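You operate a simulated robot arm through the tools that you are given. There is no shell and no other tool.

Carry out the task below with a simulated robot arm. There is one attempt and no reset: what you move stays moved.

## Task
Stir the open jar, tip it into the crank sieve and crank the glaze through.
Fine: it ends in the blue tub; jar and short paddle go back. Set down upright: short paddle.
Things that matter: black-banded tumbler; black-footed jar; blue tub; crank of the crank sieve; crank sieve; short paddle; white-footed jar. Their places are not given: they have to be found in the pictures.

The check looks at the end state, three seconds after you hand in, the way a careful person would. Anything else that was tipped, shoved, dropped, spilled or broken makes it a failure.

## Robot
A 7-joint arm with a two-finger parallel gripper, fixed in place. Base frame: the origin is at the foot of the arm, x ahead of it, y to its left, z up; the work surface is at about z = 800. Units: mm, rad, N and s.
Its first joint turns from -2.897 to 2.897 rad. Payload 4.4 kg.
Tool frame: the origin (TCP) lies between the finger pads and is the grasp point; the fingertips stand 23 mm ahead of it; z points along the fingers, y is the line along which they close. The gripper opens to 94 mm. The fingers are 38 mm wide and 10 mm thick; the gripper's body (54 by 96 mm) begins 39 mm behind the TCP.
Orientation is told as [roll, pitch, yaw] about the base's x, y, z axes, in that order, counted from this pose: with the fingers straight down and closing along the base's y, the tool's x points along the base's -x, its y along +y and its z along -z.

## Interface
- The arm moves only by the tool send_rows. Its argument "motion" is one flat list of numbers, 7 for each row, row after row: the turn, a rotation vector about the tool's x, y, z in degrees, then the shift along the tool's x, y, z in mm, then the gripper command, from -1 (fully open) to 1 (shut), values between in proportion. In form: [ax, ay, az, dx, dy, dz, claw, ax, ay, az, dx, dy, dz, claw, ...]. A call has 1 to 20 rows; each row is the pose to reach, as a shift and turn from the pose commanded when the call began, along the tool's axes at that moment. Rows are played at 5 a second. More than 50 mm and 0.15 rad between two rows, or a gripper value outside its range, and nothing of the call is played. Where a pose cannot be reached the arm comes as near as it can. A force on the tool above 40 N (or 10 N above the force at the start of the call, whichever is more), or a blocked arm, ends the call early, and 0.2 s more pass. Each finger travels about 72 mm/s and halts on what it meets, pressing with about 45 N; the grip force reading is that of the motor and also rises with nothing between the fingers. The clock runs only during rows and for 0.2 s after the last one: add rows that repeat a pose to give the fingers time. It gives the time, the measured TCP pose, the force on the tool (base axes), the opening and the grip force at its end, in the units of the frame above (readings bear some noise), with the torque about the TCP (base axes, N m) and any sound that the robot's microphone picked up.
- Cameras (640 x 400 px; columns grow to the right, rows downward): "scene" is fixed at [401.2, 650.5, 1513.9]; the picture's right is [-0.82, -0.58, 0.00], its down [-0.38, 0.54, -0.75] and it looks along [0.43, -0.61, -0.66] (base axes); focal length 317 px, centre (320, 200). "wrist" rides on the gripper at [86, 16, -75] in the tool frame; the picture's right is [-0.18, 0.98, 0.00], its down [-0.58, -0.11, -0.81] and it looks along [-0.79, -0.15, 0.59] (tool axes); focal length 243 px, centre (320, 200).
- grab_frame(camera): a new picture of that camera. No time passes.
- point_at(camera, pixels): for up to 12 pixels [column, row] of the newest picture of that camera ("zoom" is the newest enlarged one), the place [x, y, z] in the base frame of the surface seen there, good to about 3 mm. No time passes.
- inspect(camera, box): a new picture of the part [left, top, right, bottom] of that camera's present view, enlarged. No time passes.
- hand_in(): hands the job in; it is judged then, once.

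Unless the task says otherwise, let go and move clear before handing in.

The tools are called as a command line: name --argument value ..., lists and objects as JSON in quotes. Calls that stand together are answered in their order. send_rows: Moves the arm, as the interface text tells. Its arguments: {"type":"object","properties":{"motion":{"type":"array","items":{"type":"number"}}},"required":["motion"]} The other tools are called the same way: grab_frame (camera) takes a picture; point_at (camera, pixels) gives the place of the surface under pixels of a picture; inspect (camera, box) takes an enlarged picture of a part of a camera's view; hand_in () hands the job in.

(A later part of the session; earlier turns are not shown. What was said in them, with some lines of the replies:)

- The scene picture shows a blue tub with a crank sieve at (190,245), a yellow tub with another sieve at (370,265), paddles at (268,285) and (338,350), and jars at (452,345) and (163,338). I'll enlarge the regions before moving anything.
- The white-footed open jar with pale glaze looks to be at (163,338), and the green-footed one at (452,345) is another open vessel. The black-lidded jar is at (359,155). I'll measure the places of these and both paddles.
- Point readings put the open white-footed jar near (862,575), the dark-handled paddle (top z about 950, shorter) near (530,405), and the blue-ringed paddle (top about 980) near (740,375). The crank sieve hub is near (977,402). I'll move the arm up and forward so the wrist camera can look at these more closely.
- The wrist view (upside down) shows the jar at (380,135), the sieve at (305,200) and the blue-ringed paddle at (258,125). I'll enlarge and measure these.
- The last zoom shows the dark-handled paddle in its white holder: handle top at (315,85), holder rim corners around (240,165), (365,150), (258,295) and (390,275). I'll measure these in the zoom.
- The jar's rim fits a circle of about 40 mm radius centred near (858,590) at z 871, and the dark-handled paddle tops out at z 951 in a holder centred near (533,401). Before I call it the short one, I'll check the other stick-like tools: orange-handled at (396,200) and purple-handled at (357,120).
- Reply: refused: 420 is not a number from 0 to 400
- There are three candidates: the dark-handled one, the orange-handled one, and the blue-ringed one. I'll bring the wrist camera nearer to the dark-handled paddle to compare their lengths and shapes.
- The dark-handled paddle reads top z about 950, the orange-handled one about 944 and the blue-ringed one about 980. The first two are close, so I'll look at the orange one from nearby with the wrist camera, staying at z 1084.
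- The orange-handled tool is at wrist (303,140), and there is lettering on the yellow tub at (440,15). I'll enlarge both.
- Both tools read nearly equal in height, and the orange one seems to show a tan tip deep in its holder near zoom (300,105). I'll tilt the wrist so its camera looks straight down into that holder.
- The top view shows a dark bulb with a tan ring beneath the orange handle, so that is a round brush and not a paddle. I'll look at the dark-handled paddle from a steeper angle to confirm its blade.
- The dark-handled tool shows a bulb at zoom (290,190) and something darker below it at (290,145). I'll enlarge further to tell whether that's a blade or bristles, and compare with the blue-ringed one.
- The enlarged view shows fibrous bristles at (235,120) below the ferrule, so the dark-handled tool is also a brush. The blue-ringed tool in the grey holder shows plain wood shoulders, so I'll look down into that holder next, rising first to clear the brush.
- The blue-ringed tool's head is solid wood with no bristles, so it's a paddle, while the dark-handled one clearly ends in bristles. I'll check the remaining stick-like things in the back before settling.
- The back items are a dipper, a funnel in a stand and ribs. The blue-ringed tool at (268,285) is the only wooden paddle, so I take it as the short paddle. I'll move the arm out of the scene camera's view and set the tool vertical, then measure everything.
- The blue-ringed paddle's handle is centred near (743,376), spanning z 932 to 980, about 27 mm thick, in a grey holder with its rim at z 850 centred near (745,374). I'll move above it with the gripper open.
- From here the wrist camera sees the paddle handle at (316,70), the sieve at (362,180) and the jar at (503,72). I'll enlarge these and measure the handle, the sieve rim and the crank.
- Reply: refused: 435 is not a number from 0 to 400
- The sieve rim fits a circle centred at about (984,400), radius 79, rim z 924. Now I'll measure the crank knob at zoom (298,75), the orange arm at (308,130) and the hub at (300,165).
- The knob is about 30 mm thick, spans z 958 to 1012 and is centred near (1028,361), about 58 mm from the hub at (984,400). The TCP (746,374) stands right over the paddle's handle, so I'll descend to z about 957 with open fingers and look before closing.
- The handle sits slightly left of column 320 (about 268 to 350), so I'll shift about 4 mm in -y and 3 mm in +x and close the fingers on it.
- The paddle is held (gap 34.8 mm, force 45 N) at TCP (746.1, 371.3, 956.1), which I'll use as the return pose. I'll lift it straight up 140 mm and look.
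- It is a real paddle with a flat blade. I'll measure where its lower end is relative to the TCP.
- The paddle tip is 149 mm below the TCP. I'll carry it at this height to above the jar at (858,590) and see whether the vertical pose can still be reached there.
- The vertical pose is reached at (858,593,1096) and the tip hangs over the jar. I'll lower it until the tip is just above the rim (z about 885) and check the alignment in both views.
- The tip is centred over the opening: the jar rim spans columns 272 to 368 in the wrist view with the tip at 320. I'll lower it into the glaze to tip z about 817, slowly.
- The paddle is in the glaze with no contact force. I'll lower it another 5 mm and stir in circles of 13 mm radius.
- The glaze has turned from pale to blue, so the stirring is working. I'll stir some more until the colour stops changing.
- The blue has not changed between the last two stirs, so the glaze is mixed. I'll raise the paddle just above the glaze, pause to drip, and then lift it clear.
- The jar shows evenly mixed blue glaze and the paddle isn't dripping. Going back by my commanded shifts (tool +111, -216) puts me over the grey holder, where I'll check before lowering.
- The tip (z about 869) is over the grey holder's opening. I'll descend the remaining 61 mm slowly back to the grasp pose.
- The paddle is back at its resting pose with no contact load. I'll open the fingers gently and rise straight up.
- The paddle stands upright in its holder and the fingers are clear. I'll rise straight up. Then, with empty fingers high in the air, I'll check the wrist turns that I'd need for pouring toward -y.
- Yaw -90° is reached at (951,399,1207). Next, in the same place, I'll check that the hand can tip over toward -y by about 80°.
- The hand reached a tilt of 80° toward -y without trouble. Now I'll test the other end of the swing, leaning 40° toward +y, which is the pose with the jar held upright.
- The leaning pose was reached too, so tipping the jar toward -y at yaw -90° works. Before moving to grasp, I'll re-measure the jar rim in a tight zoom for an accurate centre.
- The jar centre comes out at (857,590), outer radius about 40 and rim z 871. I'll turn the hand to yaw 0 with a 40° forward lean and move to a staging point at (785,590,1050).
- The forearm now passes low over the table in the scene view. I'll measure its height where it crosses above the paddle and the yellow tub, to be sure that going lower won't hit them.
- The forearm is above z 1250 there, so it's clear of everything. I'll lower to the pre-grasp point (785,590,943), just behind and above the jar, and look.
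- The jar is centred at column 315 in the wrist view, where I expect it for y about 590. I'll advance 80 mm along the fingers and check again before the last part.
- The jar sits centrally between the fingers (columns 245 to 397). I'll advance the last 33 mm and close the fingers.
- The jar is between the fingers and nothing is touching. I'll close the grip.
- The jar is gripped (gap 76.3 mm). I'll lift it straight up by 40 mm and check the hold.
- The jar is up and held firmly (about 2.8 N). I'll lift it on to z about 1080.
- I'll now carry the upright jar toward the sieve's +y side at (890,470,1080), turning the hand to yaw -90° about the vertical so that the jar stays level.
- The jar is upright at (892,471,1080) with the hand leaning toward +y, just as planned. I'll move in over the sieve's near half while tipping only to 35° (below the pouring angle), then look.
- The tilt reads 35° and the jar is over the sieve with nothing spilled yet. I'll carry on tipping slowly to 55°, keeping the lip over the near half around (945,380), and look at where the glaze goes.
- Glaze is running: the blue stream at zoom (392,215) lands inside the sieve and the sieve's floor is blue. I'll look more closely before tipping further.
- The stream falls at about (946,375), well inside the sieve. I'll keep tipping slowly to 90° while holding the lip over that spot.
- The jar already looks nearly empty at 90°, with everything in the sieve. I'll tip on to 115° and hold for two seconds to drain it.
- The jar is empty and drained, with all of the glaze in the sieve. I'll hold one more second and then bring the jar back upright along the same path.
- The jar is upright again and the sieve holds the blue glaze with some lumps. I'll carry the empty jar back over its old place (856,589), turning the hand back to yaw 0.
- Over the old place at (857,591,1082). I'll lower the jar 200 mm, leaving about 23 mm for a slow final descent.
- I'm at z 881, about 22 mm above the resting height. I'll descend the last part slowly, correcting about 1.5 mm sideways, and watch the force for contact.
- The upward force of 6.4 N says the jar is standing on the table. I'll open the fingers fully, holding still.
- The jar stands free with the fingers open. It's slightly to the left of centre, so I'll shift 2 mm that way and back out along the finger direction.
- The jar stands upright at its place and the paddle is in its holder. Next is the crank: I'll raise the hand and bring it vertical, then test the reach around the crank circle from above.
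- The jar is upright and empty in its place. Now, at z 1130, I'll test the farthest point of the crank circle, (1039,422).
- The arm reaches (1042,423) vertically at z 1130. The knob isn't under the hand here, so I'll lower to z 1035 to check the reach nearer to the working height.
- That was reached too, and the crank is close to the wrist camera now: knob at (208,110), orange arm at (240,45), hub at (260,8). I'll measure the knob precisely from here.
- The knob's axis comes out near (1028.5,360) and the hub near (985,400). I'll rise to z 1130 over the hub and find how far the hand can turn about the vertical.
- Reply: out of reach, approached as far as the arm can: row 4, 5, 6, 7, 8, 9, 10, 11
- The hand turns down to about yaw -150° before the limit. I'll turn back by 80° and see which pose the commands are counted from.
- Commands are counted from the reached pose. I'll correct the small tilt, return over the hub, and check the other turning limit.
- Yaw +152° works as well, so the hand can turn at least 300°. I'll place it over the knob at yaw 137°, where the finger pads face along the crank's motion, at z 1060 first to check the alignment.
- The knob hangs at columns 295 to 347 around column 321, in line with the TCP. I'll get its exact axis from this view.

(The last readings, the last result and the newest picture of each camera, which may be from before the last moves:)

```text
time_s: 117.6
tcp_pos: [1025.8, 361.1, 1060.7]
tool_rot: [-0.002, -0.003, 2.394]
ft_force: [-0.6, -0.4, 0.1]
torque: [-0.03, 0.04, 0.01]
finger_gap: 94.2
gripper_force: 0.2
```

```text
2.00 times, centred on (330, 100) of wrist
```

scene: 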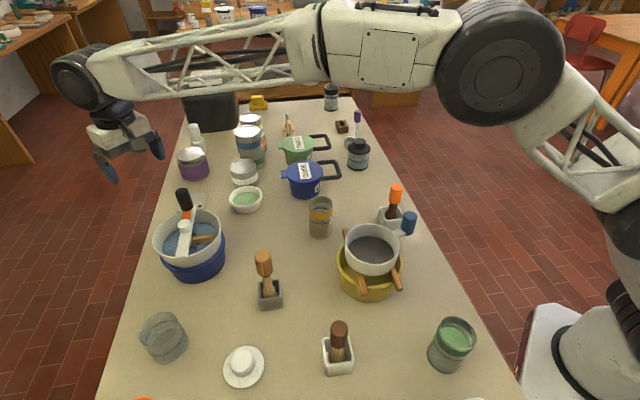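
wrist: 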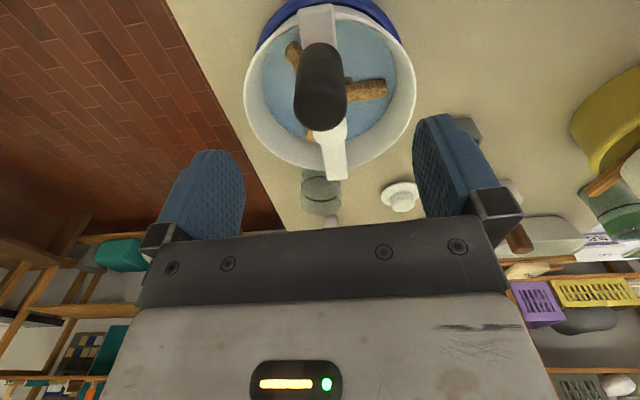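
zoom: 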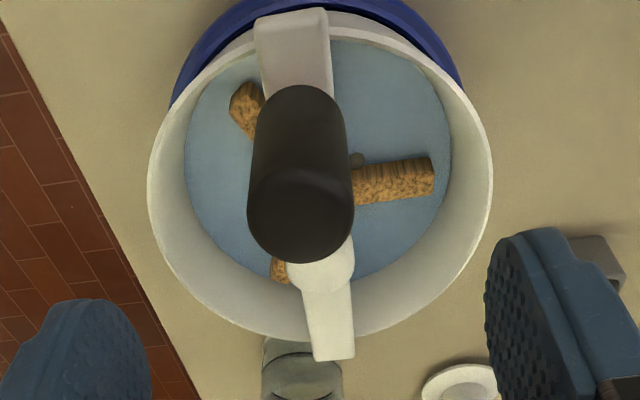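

The knob's axis is at about (1029.5,357.5), some 4 mm outward of the TCP. I'll shift outward and descend around it to z about 993 with open fingers.

send_rows --motion '[0, 0, 0, 4, 0, 10, -1, 0, 0, 0, 4, 0, 25, -1, 0, 0, 0, 4, 0, 40, -1, 0, 0, 0, 4, 0, 55, -1, 0, 0, 0, 4, 0, 67, -1, 0, 0, 0, 4, 0, 67, -1]'

grab_frame --camera "wrist"

inspect --camera "scene" --box '[130, 150, 250, 290]'

```text
time_s: 119.0
tcp_pos: [1030.4, 358.0, 993.1]
tool_rot: [-0.001, -0.004, 2.397]
ft_force: [0.5, -0.4, 0.1]
torque: [0.04, 0.02, 0.01]
finger_gap: 93.9
gripper_force: 0.0
```

```text
taken
```

wrist: 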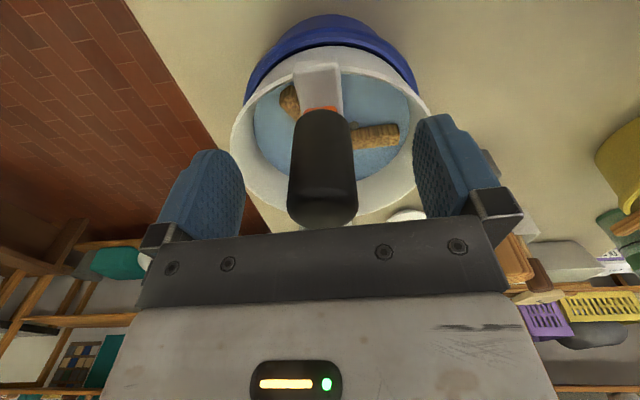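

```text
2.86 times, centred on (190, 220) of scene
```

zoom: 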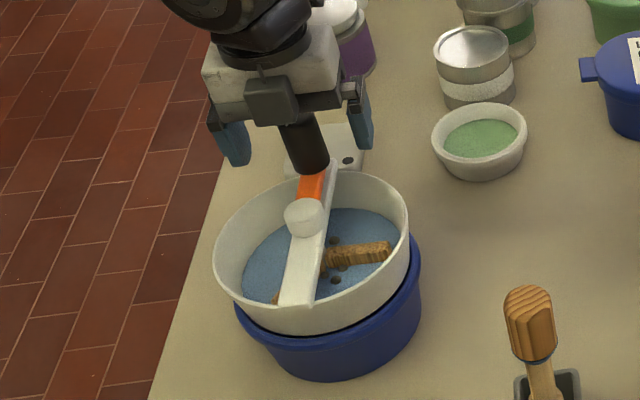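

The knob is centred between the fingers (columns 288 to 357). I'll close in steps to see the knob's thickness and how the grip force depends on the command.

send_rows --motion '[0, 0, 0, 0, 0, 0, -0.5, 0, 0, 0, 0, 0, 0, 0, 0, 0, 0, 0, 0, 0, 0.2, 0, 0, 0, 0, 0, 0, 0.27, 0, 0, 0, 0, 0, 0, 0.27]'

send_rows --motion '[0, 0, 0, 0, 0, 0, 0.31, 0, 0, 0, 0, 0, 0, 0.31]'

send_rows --motion '[0, 0, 0, 0, 0, 0, 0.34, 0, 0, 0, 0, 0, 0, 0.34]'

grab_frame --camera "wrist"

```text
time_s: 120.2
tcp_pos: [1031.1, 357.7, 992.7]
tool_rot: [-0.002, -0.001, 2.398]
ft_force: [-0.5, -1.0, -0.4]
torque: [-0.02, -0.02, 0.0]
finger_gap: 34.4
gripper_force: 0.1
```

```text
time_s: 120.8
tcp_pos: [1029.1, 356.4, 993.0]
tool_rot: [-0.001, -0.004, 2.396]
ft_force: [-0.6, -1.3, 0.8]
torque: [0.01, 0.01, -0.01]
finger_gap: 33.1
gripper_force: 1.0
```

```text
time_s: 121.4
tcp_pos: [1030.8, 357.2, 993.0]
tool_rot: [-0.001, -0.004, 2.398]
ft_force: [-1.3, -2.3, 0.2]
torque: [0.0, 0.05, 0.0]
finger_gap: 32.3
gripper_force: 1.1
```

```text
taken
```

wrist: 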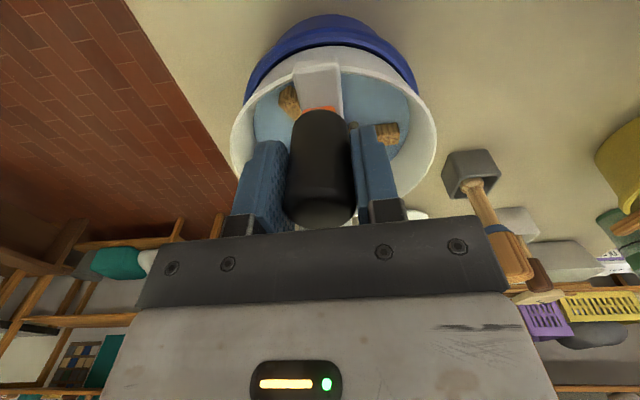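

The pads meet the knob at about 32 mm, and a partial command gives only a light grip (about 1 N). I'll close a little more to see how the grip builds up.

send_rows --motion '[0, 0, 0, 0, 0, 0, 0.38, 0, 0, 0, 0, 0, 0, 0.38, 0, 0, 0, 0, 0, 0, 0.38]'

send_rows --motion '[0, 0, 0, 0, 0, 0, 0.44, 0, 0, 0, 0, 0, 0, 0.44, 0, 0, 0, 0, 0, 0, 0.44]'

```text
time_s: 122.2
tcp_pos: [1030.6, 357.5, 993.1]
tool_rot: [-0.003, -0.003, 2.397]
ft_force: [1.2, -0.6, 1.0]
torque: [-0.6, 0.52, -0.02]
finger_gap: 31.6
gripper_force: 45.4
```

```text
time_s: 123.0
tcp_pos: [1029.7, 358.3, 992.9]
tool_rot: [-0.002, -0.004, 2.395]
ft_force: [-0.3, 0.1, 1.3]
torque: [-0.58, 0.59, 0.0]
finger_gap: 31.8
gripper_force: 44.1
```

The knob is 31.7 mm thick. A command of 0.31 leaves a loose cage around it, so the crank can be pushed without straining the sieve. I'll try a 40° clockwise arc about the hub, with the hand turning along with the crank.

send_rows --motion '[0, 0, 0, 0, 0, 0, 0.31, 0, 0, 0, 0, 0, 0, 0.31, 0, 0, 8, -0.6, 8.5, 0, 0.31, 0, 0, 16, -2.4, 16.8, 0, 0.31, 0, 0, 24, -5.3, 24.8, 0, 0.31, 0, 0, 32, -9.3, 32.3, 0, 0.31, 0, 0, 40, -14.3, 39.2, 0, 0.31]'

grab_frame --camera "wrist"

inspect --camera "scene" --box '[130, 150, 250, 290]'

```text
time_s: 124.6
tcp_pos: [994.0, 339.3, 991.6]
tool_rot: [0.002, -0.003, 1.698]
ft_force: [4.2, 0.7, 1.7]
torque: [0.02, -0.11, 0.03]
finger_gap: 33.9
gripper_force: 2.1
```

```text
taken
```

wrist: 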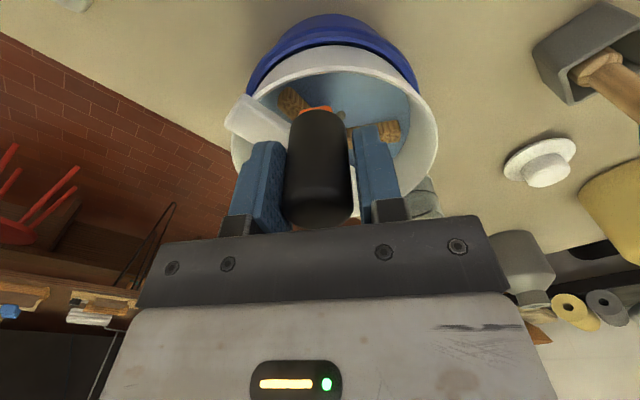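

```text
2.86 times, centred on (190, 220) of scene
```

zoom: 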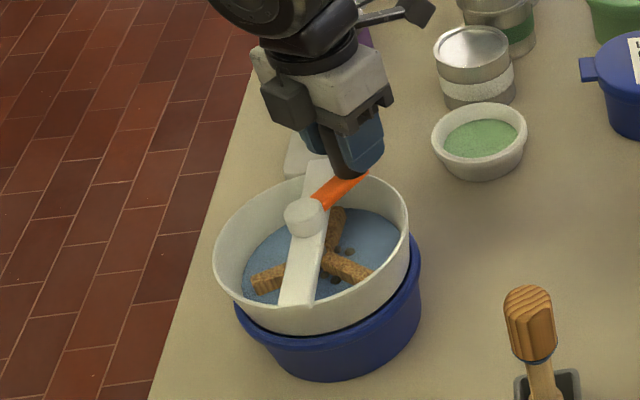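

The crank turned easily with about 4 N, the brush inside moved, and the tub and sieve stayed put. I'll continue the clockwise arc by 160° the same way.

send_rows --motion '[0, 0, 8, -0.6, 8.5, 0, 0.31, 0, 0, 16, -2.4, 16.8, 0, 0.31, 0, 0, 24, -5.3, 24.8, 0, 0.31, 0, 0, 32, -9.3, 32.3, 0, 0.31, 0, 0, 40, -14.3, 39.2, 0, 0.31, 0, 0, 48, -20.2, 45.3, 0, 0.31, 0, 0, 56, -26.9, 50.6, 0, 0.31, 0, 0, 64, -34.3, 54.8, 0, 0.31, 0, 0, 72, -42.2, 58, 0, 0.31, 0, 0, 80, -50.4, 60.1, 0, 0.31, 0, 0, 88, -58.9, 61, 0, 0.31, 0, 0, 96, -67.4, 60.7, 0, 0.31, 0, 0, 104, -75.8, 59.2, 0, 0.31, 0, 0, 112, -83.9, 56.6, 0, 0.31, 0, 0, 120, -91.5, 52.8, 0, 0.31, 0, 0, 128, -98.6, 48.1, 0, 0.31, 0, 0, 136, -104.9, 42.4, 0, 0.31, 0, 0, 144, -110.3, 35.9, 0, 0.31, 0, 0, 152, -114.9, 28.6, 0, 0.31, 0, 0, 160, -118.3, 20.9, 0, 0.31]'

grab_frame --camera "wrist"

inspect --camera "scene" --box '[130, 150, 250, 290]'

```text
time_s: 128.8
tcp_pos: [958.8, 455.5, 993.9]
tool_rot: [0.003, 0.003, -1.098]
ft_force: [-2.5, -0.6, -0.6]
torque: [-0.02, 0.05, -0.01]
finger_gap: 33.2
gripper_force: 1.2
```

```text
taken
```

wrist: 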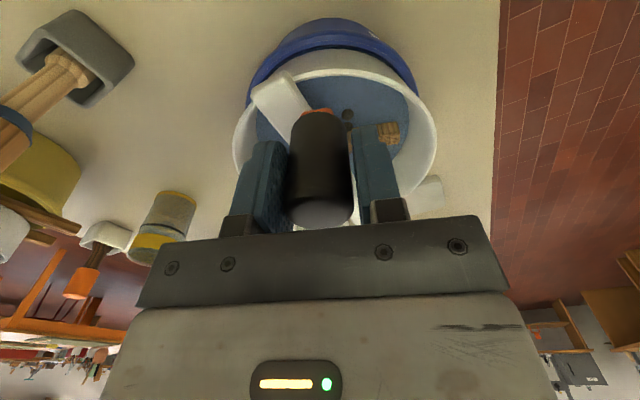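

```text
2.86 times, centred on (190, 220) of scene
```

zoom: 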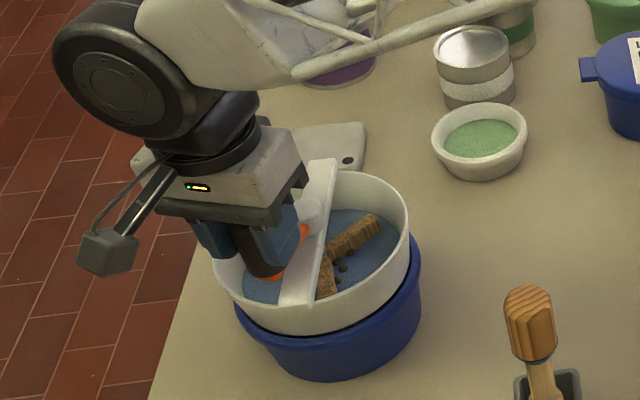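

The crank has gone through about 200° in total and the glaze is being worked. I'll finish this stroke with another 80°, up to my turning limit.

send_rows --motion '[0, 0, 8, -0.6, 8.5, 0, 0.31, 0, 0, 16, -2.4, 16.8, 0, 0.31, 0, 0, 24, -5.3, 24.8, 0, 0.31, 0, 0, 32, -9.3, 32.3, 0, 0.31, 0, 0, 40, -14.3, 39.2, 0, 0.31, 0, 0, 48, -20.2, 45.3, 0, 0.31, 0, 0, 56, -26.9, 50.6, 0, 0.31, 0, 0, 64, -34.3, 54.8, 0, 0.31, 0, 0, 72, -42.2, 58, 0, 0.31, 0, 0, 78, -48.3, 59.7, 0, 0.31]'

grab_frame --camera "wrist"

inspect --camera "scene" --box '[130, 150, 250, 290]'

```text
time_s: 131.0
tcp_pos: [1034.4, 437.5, 992.5]
tool_rot: [-0.004, 0.001, -2.46]
ft_force: [-2.4, 3.8, 0.6]
torque: [-0.1, 0.02, 0.0]
finger_gap: 33.9
gripper_force: 1.6
```

```text
taken
```

wrist: 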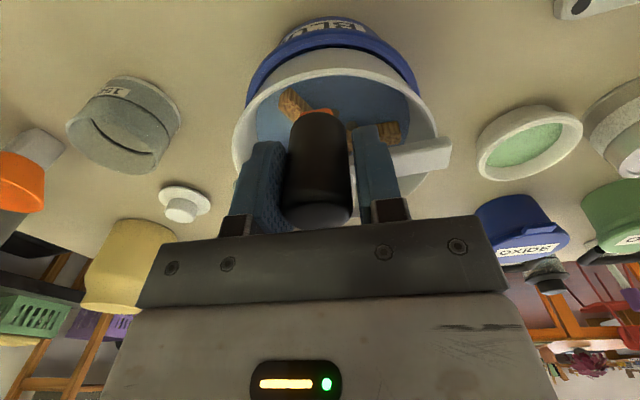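

```text
2.86 times, centred on (190, 220) of scene
```

zoom: 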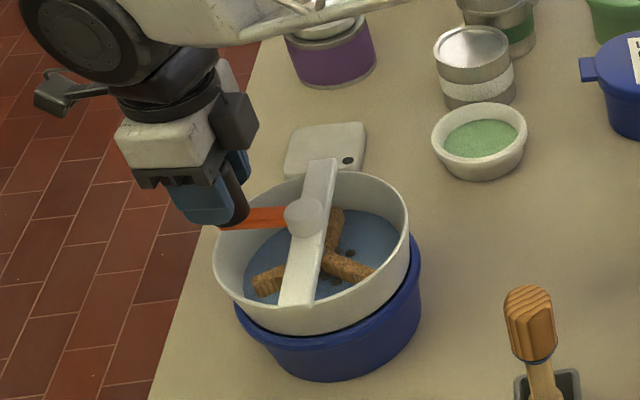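

The crank is now about 280° round from its start. To crank on without unwinding, I'll open, rise above the knob, close the fingers into a single peg, and place it behind the knob on the circle at (983,460).

send_rows --motion '[0, 0, 0, 0, 0, 0, 0, 0, 0, 0, 0, 0, 0, -0.3, 0, 0, 0, 0, 0, 0, -0.3, 0, 0, 0, 0, 0, -35, -0.3, 0, 0, 0, 0, 0, -70, -0.3, 0, 0, -7, -3.7, -7.1, -70, 0.3, 0, 0, -14, -7.4, -14.2, -70, 0.6, 0, 0, -21, -11, -21.3, -70, 1, 0, 0, -28, -14.7, -28.5, -70, 1, 0, 0, -36, -18.4, -35.6, -70, 1, 0, 0, -44, -22, -42.7, -70, 1, 0, 0, -51, -25.8, -49.8, -70, 1, 0, 0, -51, -25.8, -49.8, -70, 1]'

grab_frame --camera "wrist"

inspect --camera "scene" --box '[130, 150, 250, 290]'

```text
time_s: 133.8
tcp_pos: [982.3, 461.3, 1063.0]
tool_rot: [-0.001, 0.004, -1.565]
ft_force: [0.4, -0.7, 0.5]
torque: [0.02, 0.03, 0.0]
finger_gap: 0.0
gripper_force: 42.2
```

```text
taken
```

wrist: 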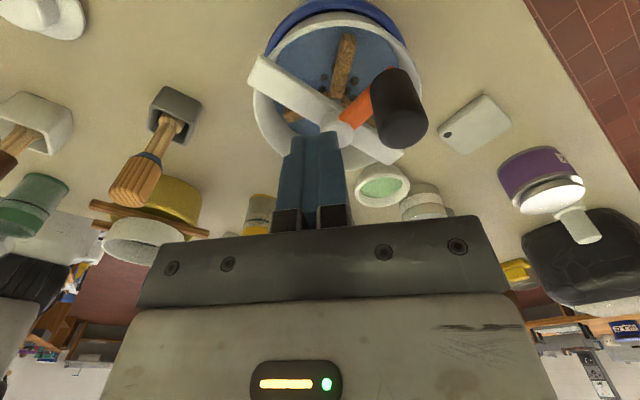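

```text
2.86 times, centred on (190, 220) of scene
```

zoom: 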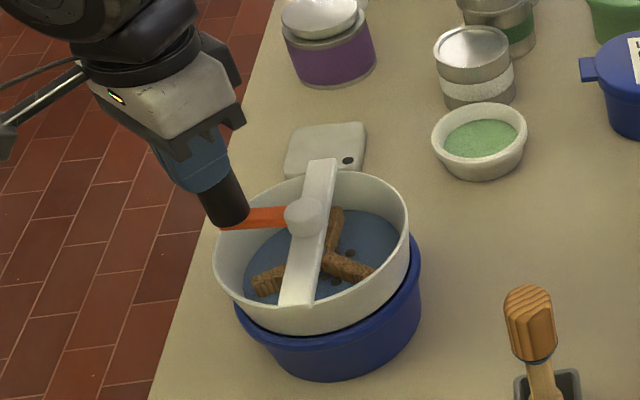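

The closed fingers are at (982,461) with the knob ahead at wrist (400,105). I'll lower to z 993 and push the knob clockwise a short way to check the contact.

send_rows --motion '[0, 0, 0, 0, 0, 30, 1, 0, 0, 0, 0, 0, 55, 1, 0, 0, 0, 0, 0, 70, 1, 0, 0, 0, -1.5, 15.6, 70, 1, 0, 0, 0, -7, 30.3, 70, 1, 0, 0, 0, -16.1, 43, 70, 1, 0, 0, 0, -28.2, 53, 70, 1, 0, 0, 0, -28.2, 53, 70, 1]'

grab_frame --camera "wrist"

inspect --camera "scene" --box '[130, 150, 250, 290]'

```text
time_s: 135.6
tcp_pos: [1036.6, 431.5, 991.1]
tool_rot: [-0.002, 0.003, -1.566]
ft_force: [0.2, 1.1, 1.4]
torque: [-0.05, -0.03, 0.02]
finger_gap: 0.0
gripper_force: 42.4
```

```text
taken
```

wrist: 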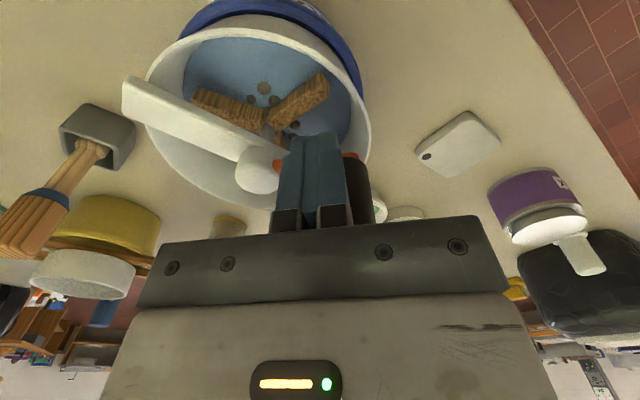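

```text
2.86 times, centred on (190, 220) of scene
```

zoom: 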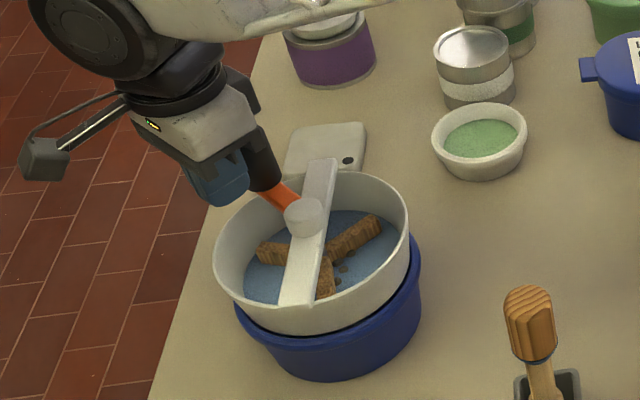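

The peg pushes the knob smoothly (about 1 N residual) and the crank arm followed. I'll do a full clockwise revolution in 18° steps.

send_rows --motion '[0, 0, 0, -17.3, 7.3, 0, 1, 0, 0, 0, -36, 9, 0, 1, 0, 0, 0, -54.3, 4.7, 0, 1, 0, 0, 0, -70.4, -4.9, 0, 1, 0, 0, 0, -82.7, -19.1, 0, 1, 0, 0, 0, -90, -36.4, 0, 1, 0, 0, 0, -91.7, -55.1, 0, 1, 0, 0, 0, -87.4, -73.4, 0, 1, 0, 0, 0, -77.8, -89.5, 0, 1, 0, 0, 0, -63.6, -101.8, 0, 1, 0, 0, 0, -46.3, -109.1, 0, 1, 0, 0, 0, -27.6, -110.8, 0, 1, 0, 0, 0, -9.3, -106.5, 0, 1, 0, 0, 0, 6.8, -96.9, 0, 1, 0, 0, 0, 19.1, -82.7, 0, 1, 0, 0, 0, 26.4, -65.4, 0, 1, 0, 0, 0, 28.1, -46.7, 0, 1, 0, 0, 0, 23.8, -28.4, 0, 1, 0, 0, 0, 14.2, -12.3, 0, 1, 0, 0, 0, 0, 0, 0, 1]'

grab_frame --camera "wrist"

inspect --camera "scene" --box '[130, 150, 250, 290]'

```text
time_s: 139.8
tcp_pos: [1035.3, 432.8, 994.8]
tool_rot: [-0.001, 0.004, -1.564]
ft_force: [-1.0, 3.0, 1.1]
torque: [-0.04, 0.0, 0.02]
finger_gap: 0.0
gripper_force: 42.2
```

```text
taken
```

wrist: 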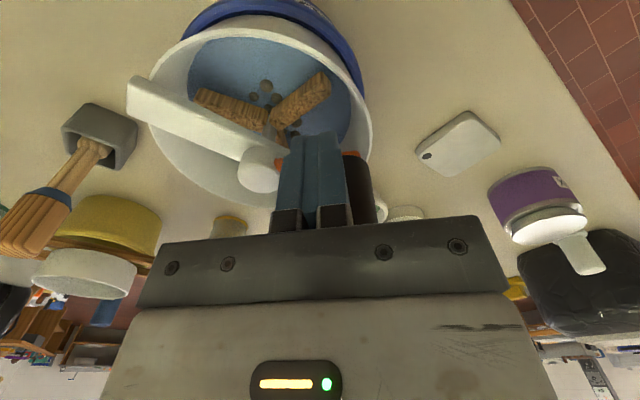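

```text
2.86 times, centred on (190, 220) of scene
```

zoom: 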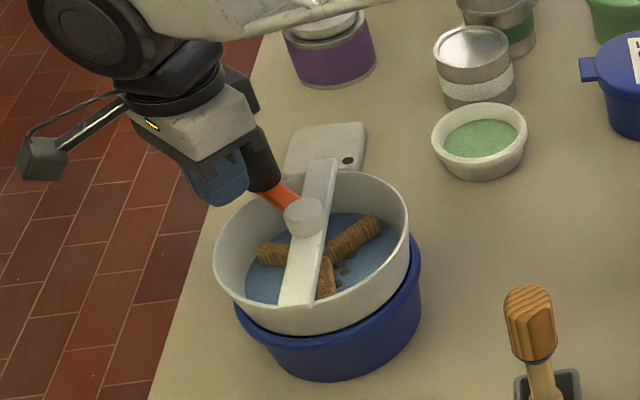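

One full revolution tracked well and the tub hasn't moved. I'll measure the glaze surface height in the sieve to see the progress.

point_at --camera "wrist" --pixels '[[230, 70], [265, 85], [300, 60], [245, 60], [340, 110], [215, 80]]'

inspect --camera "wrist" --box '[130, 0, 390, 200]'

inspect --camera "scene" --box '[150, 205, 230, 290]'

point_at --camera "zoom" --pixels '[[210, 230], [350, 230], [400, 130], [370, 150], [300, 250]]'

```text
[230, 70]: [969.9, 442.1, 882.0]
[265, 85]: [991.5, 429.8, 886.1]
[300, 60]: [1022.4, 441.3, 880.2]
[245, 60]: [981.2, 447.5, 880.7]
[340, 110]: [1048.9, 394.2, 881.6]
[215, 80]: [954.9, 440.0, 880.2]
```

```text
2.00 times, centred on (260, 100) of wrist
```

zoom: 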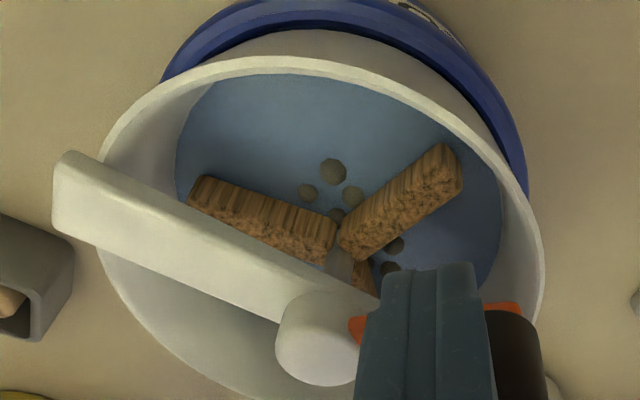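

```text
4.71 times, centred on (190, 248) of scene
```

zoom: 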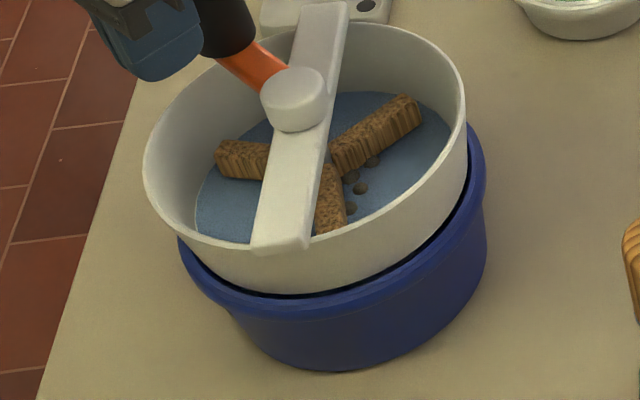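

```text
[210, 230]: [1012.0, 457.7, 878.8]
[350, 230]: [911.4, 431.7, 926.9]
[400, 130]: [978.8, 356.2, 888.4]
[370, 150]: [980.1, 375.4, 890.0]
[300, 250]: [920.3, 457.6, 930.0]
```

The blue in the sieve is already darker, with gritty lumps left on the mesh. I'll crank two more revolutions.

send_rows --motion '[0, 0, 0, -17.3, 7.3, 0, 1, 0, 0, 0, -36, 9, 0, 1, 0, 0, 0, -54.3, 4.7, 0, 1, 0, 0, 0, -70.4, -4.9, 0, 1, 0, 0, 0, -82.7, -19.1, 0, 1, 0, 0, 0, -90, -36.4, 0, 1, 0, 0, 0, -91.7, -55.1, 0, 1, 0, 0, 0, -87.4, -73.4, 0, 1, 0, 0, 0, -77.8, -89.5, 0, 1, 0, 0, 0, -63.6, -101.8, 0, 1, 0, 0, 0, -46.3, -109.1, 0, 1, 0, 0, 0, -27.6, -110.8, 0, 1, 0, 0, 0, -9.3, -106.5, 0, 1, 0, 0, 0, 6.8, -96.9, 0, 1, 0, 0, 0, 19.1, -82.7, 0, 1, 0, 0, 0, 26.4, -65.4, 0, 1, 0, 0, 0, 28.1, -46.7, 0, 1, 0, 0, 0, 23.8, -28.4, 0, 1, 0, 0, 0, 14.2, -12.3, 0, 1, 0, 0, 0, 0, 0, 0, 1]'

inspect --camera "scene" --box '[150, 205, 230, 290]'

send_rows --motion '[0, 0, 0, -17.3, 7.3, 0, 1, 0, 0, 0, -36, 9, 0, 1, 0, 0, 0, -54.3, 4.7, 0, 1, 0, 0, 0, -70.4, -4.9, 0, 1, 0, 0, 0, -82.7, -19.1, 0, 1, 0, 0, 0, -90, -36.4, 0, 1, 0, 0, 0, -91.7, -55.1, 0, 1, 0, 0, 0, -87.4, -73.4, 0, 1, 0, 0, 0, -77.8, -89.5, 0, 1, 0, 0, 0, -63.6, -101.8, 0, 1, 0, 0, 0, -46.3, -109.1, 0, 1, 0, 0, 0, -27.6, -110.8, 0, 1, 0, 0, 0, -9.3, -106.5, 0, 1, 0, 0, 0, 6.8, -96.9, 0, 1, 0, 0, 0, 19.1, -82.7, 0, 1, 0, 0, 0, 26.4, -65.4, 0, 1, 0, 0, 0, 28.1, -46.7, 0, 1, 0, 0, 0, 23.8, -28.4, 0, 1, 0, 0, 0, 14.2, -12.3, 0, 1, 0, 0, 0, 0, 0, 0, 1]'

grab_frame --camera "wrist"

inspect --camera "scene" --box '[150, 205, 230, 290]'

```text
time_s: 144.0
tcp_pos: [1035.0, 431.8, 993.2]
tool_rot: [-0.001, 0.002, -1.566]
ft_force: [0.5, 1.6, 0.6]
torque: [-0.06, -0.01, 0.04]
finger_gap: 0.1
gripper_force: 42.1
```

```text
4.71 times, centred on (190, 248) of scene
```

zoom: 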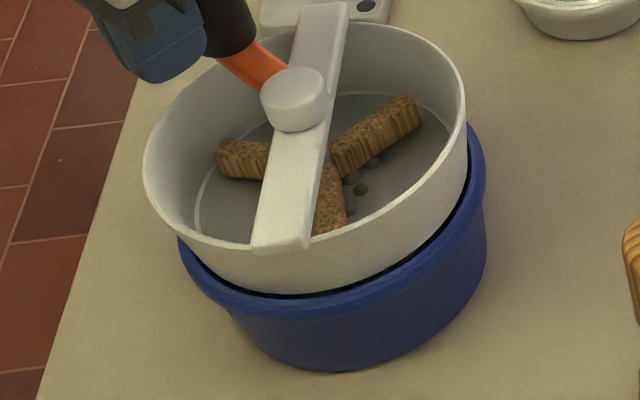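

```text
time_s: 148.2
tcp_pos: [1036.3, 430.9, 994.2]
tool_rot: [-0.002, 0.004, -1.566]
ft_force: [-1.0, 2.9, 0.9]
torque: [-0.06, 0.02, 0.02]
finger_gap: 0.0
gripper_force: 42.1
```

```text
taken
```

wrist: 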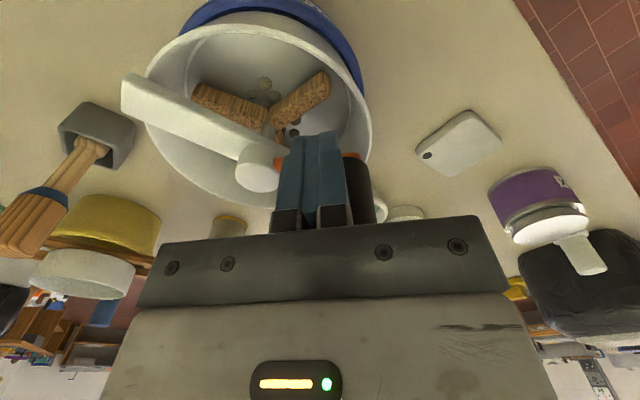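

```text
4.71 times, centred on (190, 248) of scene
```

zoom: 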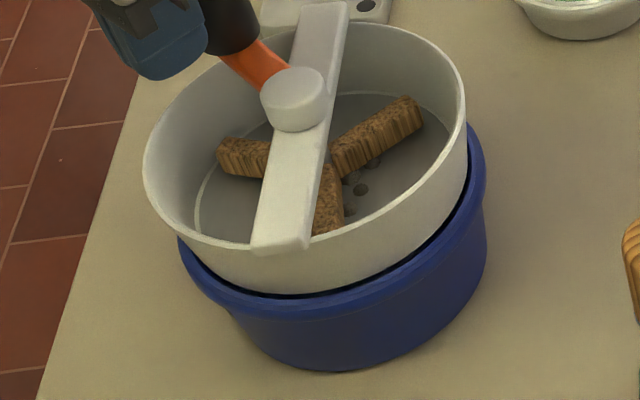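

The mesh is grey and bare now except for the gritty lumps, so the glaze has gone through into the blue tub. I'll back the peg off from the knob and rise straight up.

send_rows --motion '[0, 0, 0, 5, -4, 0, 1, 0, 0, 0, 10, -8, 0, 1, 0, 0, 0, 10, -8, -30, 1, 0, 0, 0, 10, -8, -70, 1, 0, 0, 0, 10, -8, -110, 1, 0, 0, 0, 10, -8, -150, 0.5, 0, 0, 0, 10, -8, -190, 0, 0, 0, 0, 10, -8, -190, 0]'

grab_frame --camera "wrist"

grab_frame --camera "scene"

```text
time_s: 150.0
tcp_pos: [1028.2, 438.0, 1183.9]
tool_rot: [-0.002, 0.006, -1.568]
ft_force: [-0.4, 0.6, 0.2]
torque: [0.0, 0.02, 0.0]
finger_gap: 47.0
gripper_force: 0.0
```

```text
taken
```

wrist: 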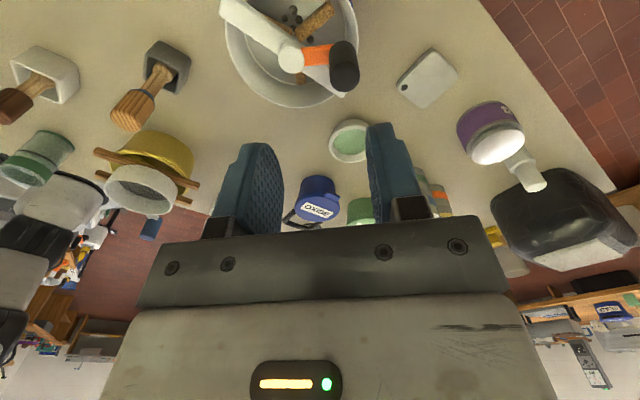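

```text
taken
```

scene: 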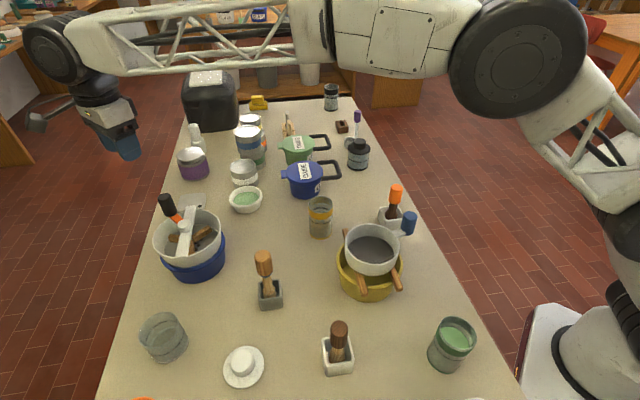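

The scene shows the jar and paddle standing and the sieve empty. I'll zoom in for drips, leftover glaze and any shifts before moving clear.

inspect --camera "scene" --box '[130, 180, 250, 290]'

inspect --camera "scene" --box '[110, 240, 300, 390]'

inspect --camera "wrist" --box '[210, 0, 380, 120]'

inspect --camera "scene" --box '[135, 305, 195, 365]'

point_at --camera "zoom" --pixels '[[150, 190], [160, 240], [290, 282], [350, 250], [400, 150], [300, 200], [230, 230], [220, 115]]'

```text
3.64 times, centred on (190, 235) of scene
```

zoom: 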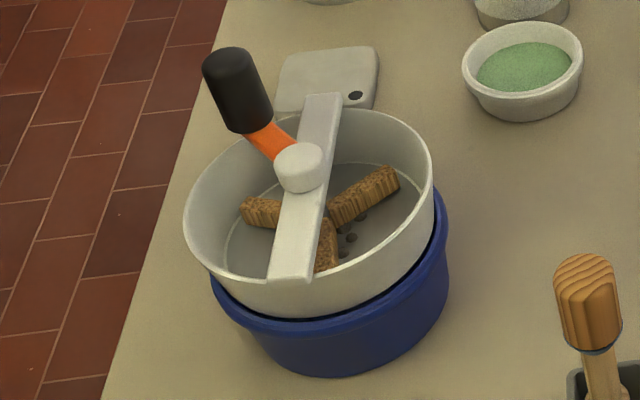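

```text
2.67 times, centred on (205, 315) of scene
```

zoom: 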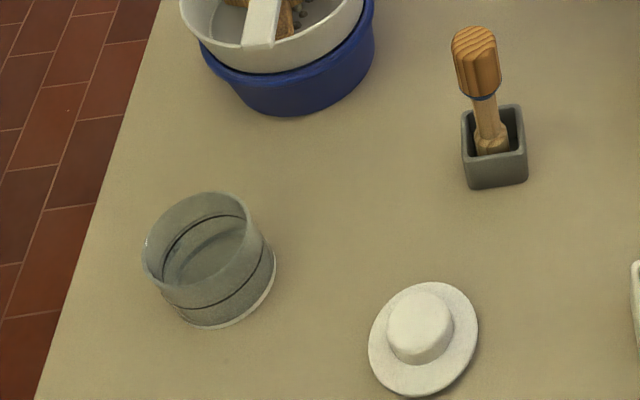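

```text
3.33 times, centred on (295, 60) of wrist
```

zoom: 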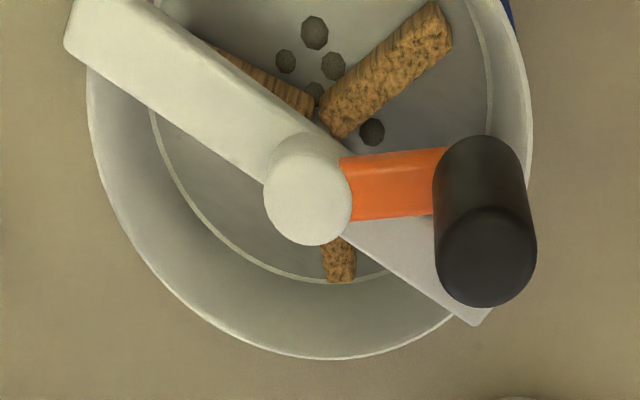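

```text
6.67 times, centred on (165, 335) of scene
```

zoom: 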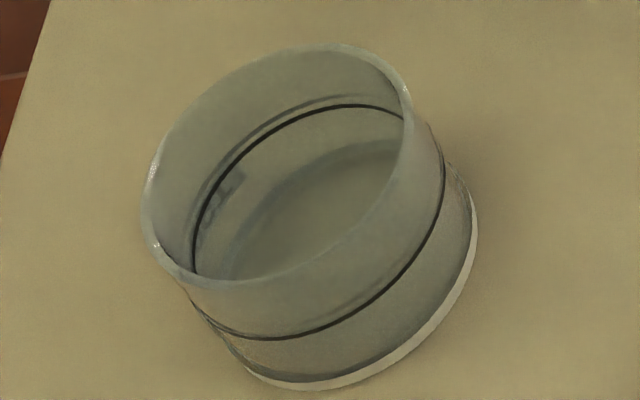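

```text
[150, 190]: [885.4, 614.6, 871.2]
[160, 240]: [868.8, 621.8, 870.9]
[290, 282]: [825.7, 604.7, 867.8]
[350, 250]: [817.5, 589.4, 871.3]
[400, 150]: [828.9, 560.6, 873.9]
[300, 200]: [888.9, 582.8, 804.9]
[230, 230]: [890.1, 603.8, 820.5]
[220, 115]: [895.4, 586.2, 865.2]
```

No drips or spills are visible, the jar is empty and upright about 3 mm from where it began, and the tub hasn't moved. I'll move the arm well clear and take a last look.

send_rows --motion '[0, 0, -7, -11, -35, -10, -1, 0, 0, -14, -23, -71, -20, -1, 0, 0, -22, -34, -107, -30, -1, 0, 0, -30, -46, -142, -40, -1, 0, 0, -38, -57, -178, -50, -1, 0, 0, -46, -69, -214, -60, -1, 0, 0, -54, -80, -250, -70, -1, 0, 0, -62, -92, -285, -70, -1, 0, 0, -70, -103, -321, -70, -1, 0, 0, -78, -115, -357, -70, -1, 0, 0, -85, -126, -392, -70, -1, 0, 0, -90, -138, -428, -70, -1, 0, 0, -90, -138, -428, -70, -1]'

grab_frame --camera "scene"

grab_frame --camera "wrist"

```text
time_s: 152.8
tcp_pos: [601.0, 300.7, 1249.4]
tool_rot: [0.003, 0.002, 0.005]
ft_force: [0.6, -0.7, 0.3]
torque: [0.02, 0.01, 0.03]
finger_gap: 93.9
gripper_force: 0.1
```

```text
taken
```

scene: 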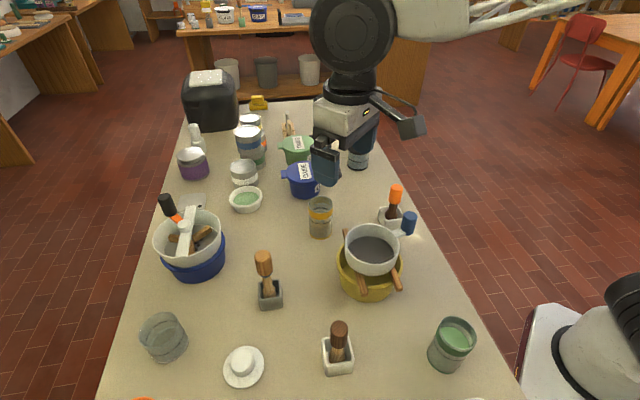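

```text
taken
```

wrist: 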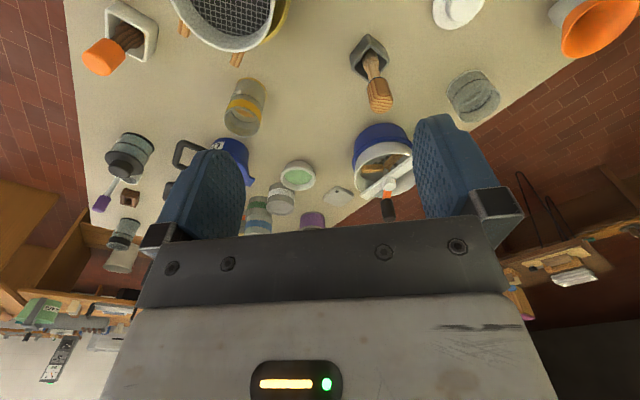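

The last pictures show the empty white-footed jar upright at its place (163,338) and the short paddle upright in its grey holder (266,280). The sieve sits bare on the blue tub at (190,245), nothing else is disturbed, and the arm is clear. I'm handing in.

hand_in

```text
The job is handed in.
```

The open white-footed jar is stirred, its glaze went into the crank sieve, and I cranked it through into the blue tub. The job has been handed in, but the result of the check hasn't come back.

- **Stirring:** I stirred until the glaze was an even blue and the colour stopped changing.
- **Pouring:** I tipped the jar into the sieve until it was empty. The pictures show no drips or spills.
- **Cranking:** I turned the crank clockwise a little under four revolutions. The mesh is bare except for a few gritty lumps left on top. The glaze inside the tub is hidden by the sieve, so I couldn't see it directly.
- **Put back:** The empty jar stands upright about 3 mm from where it started. The short paddle is upright in its grey holder.
- **Paddle choice:** I took the blue-ringed tool in the grey holder as the short paddle, because the dark-handled and orange-handled ones turned out to be brushes.

The tub and sieve hadn't moved, nothing else on the table looked disturbed, and the arm was clear when I handed in.
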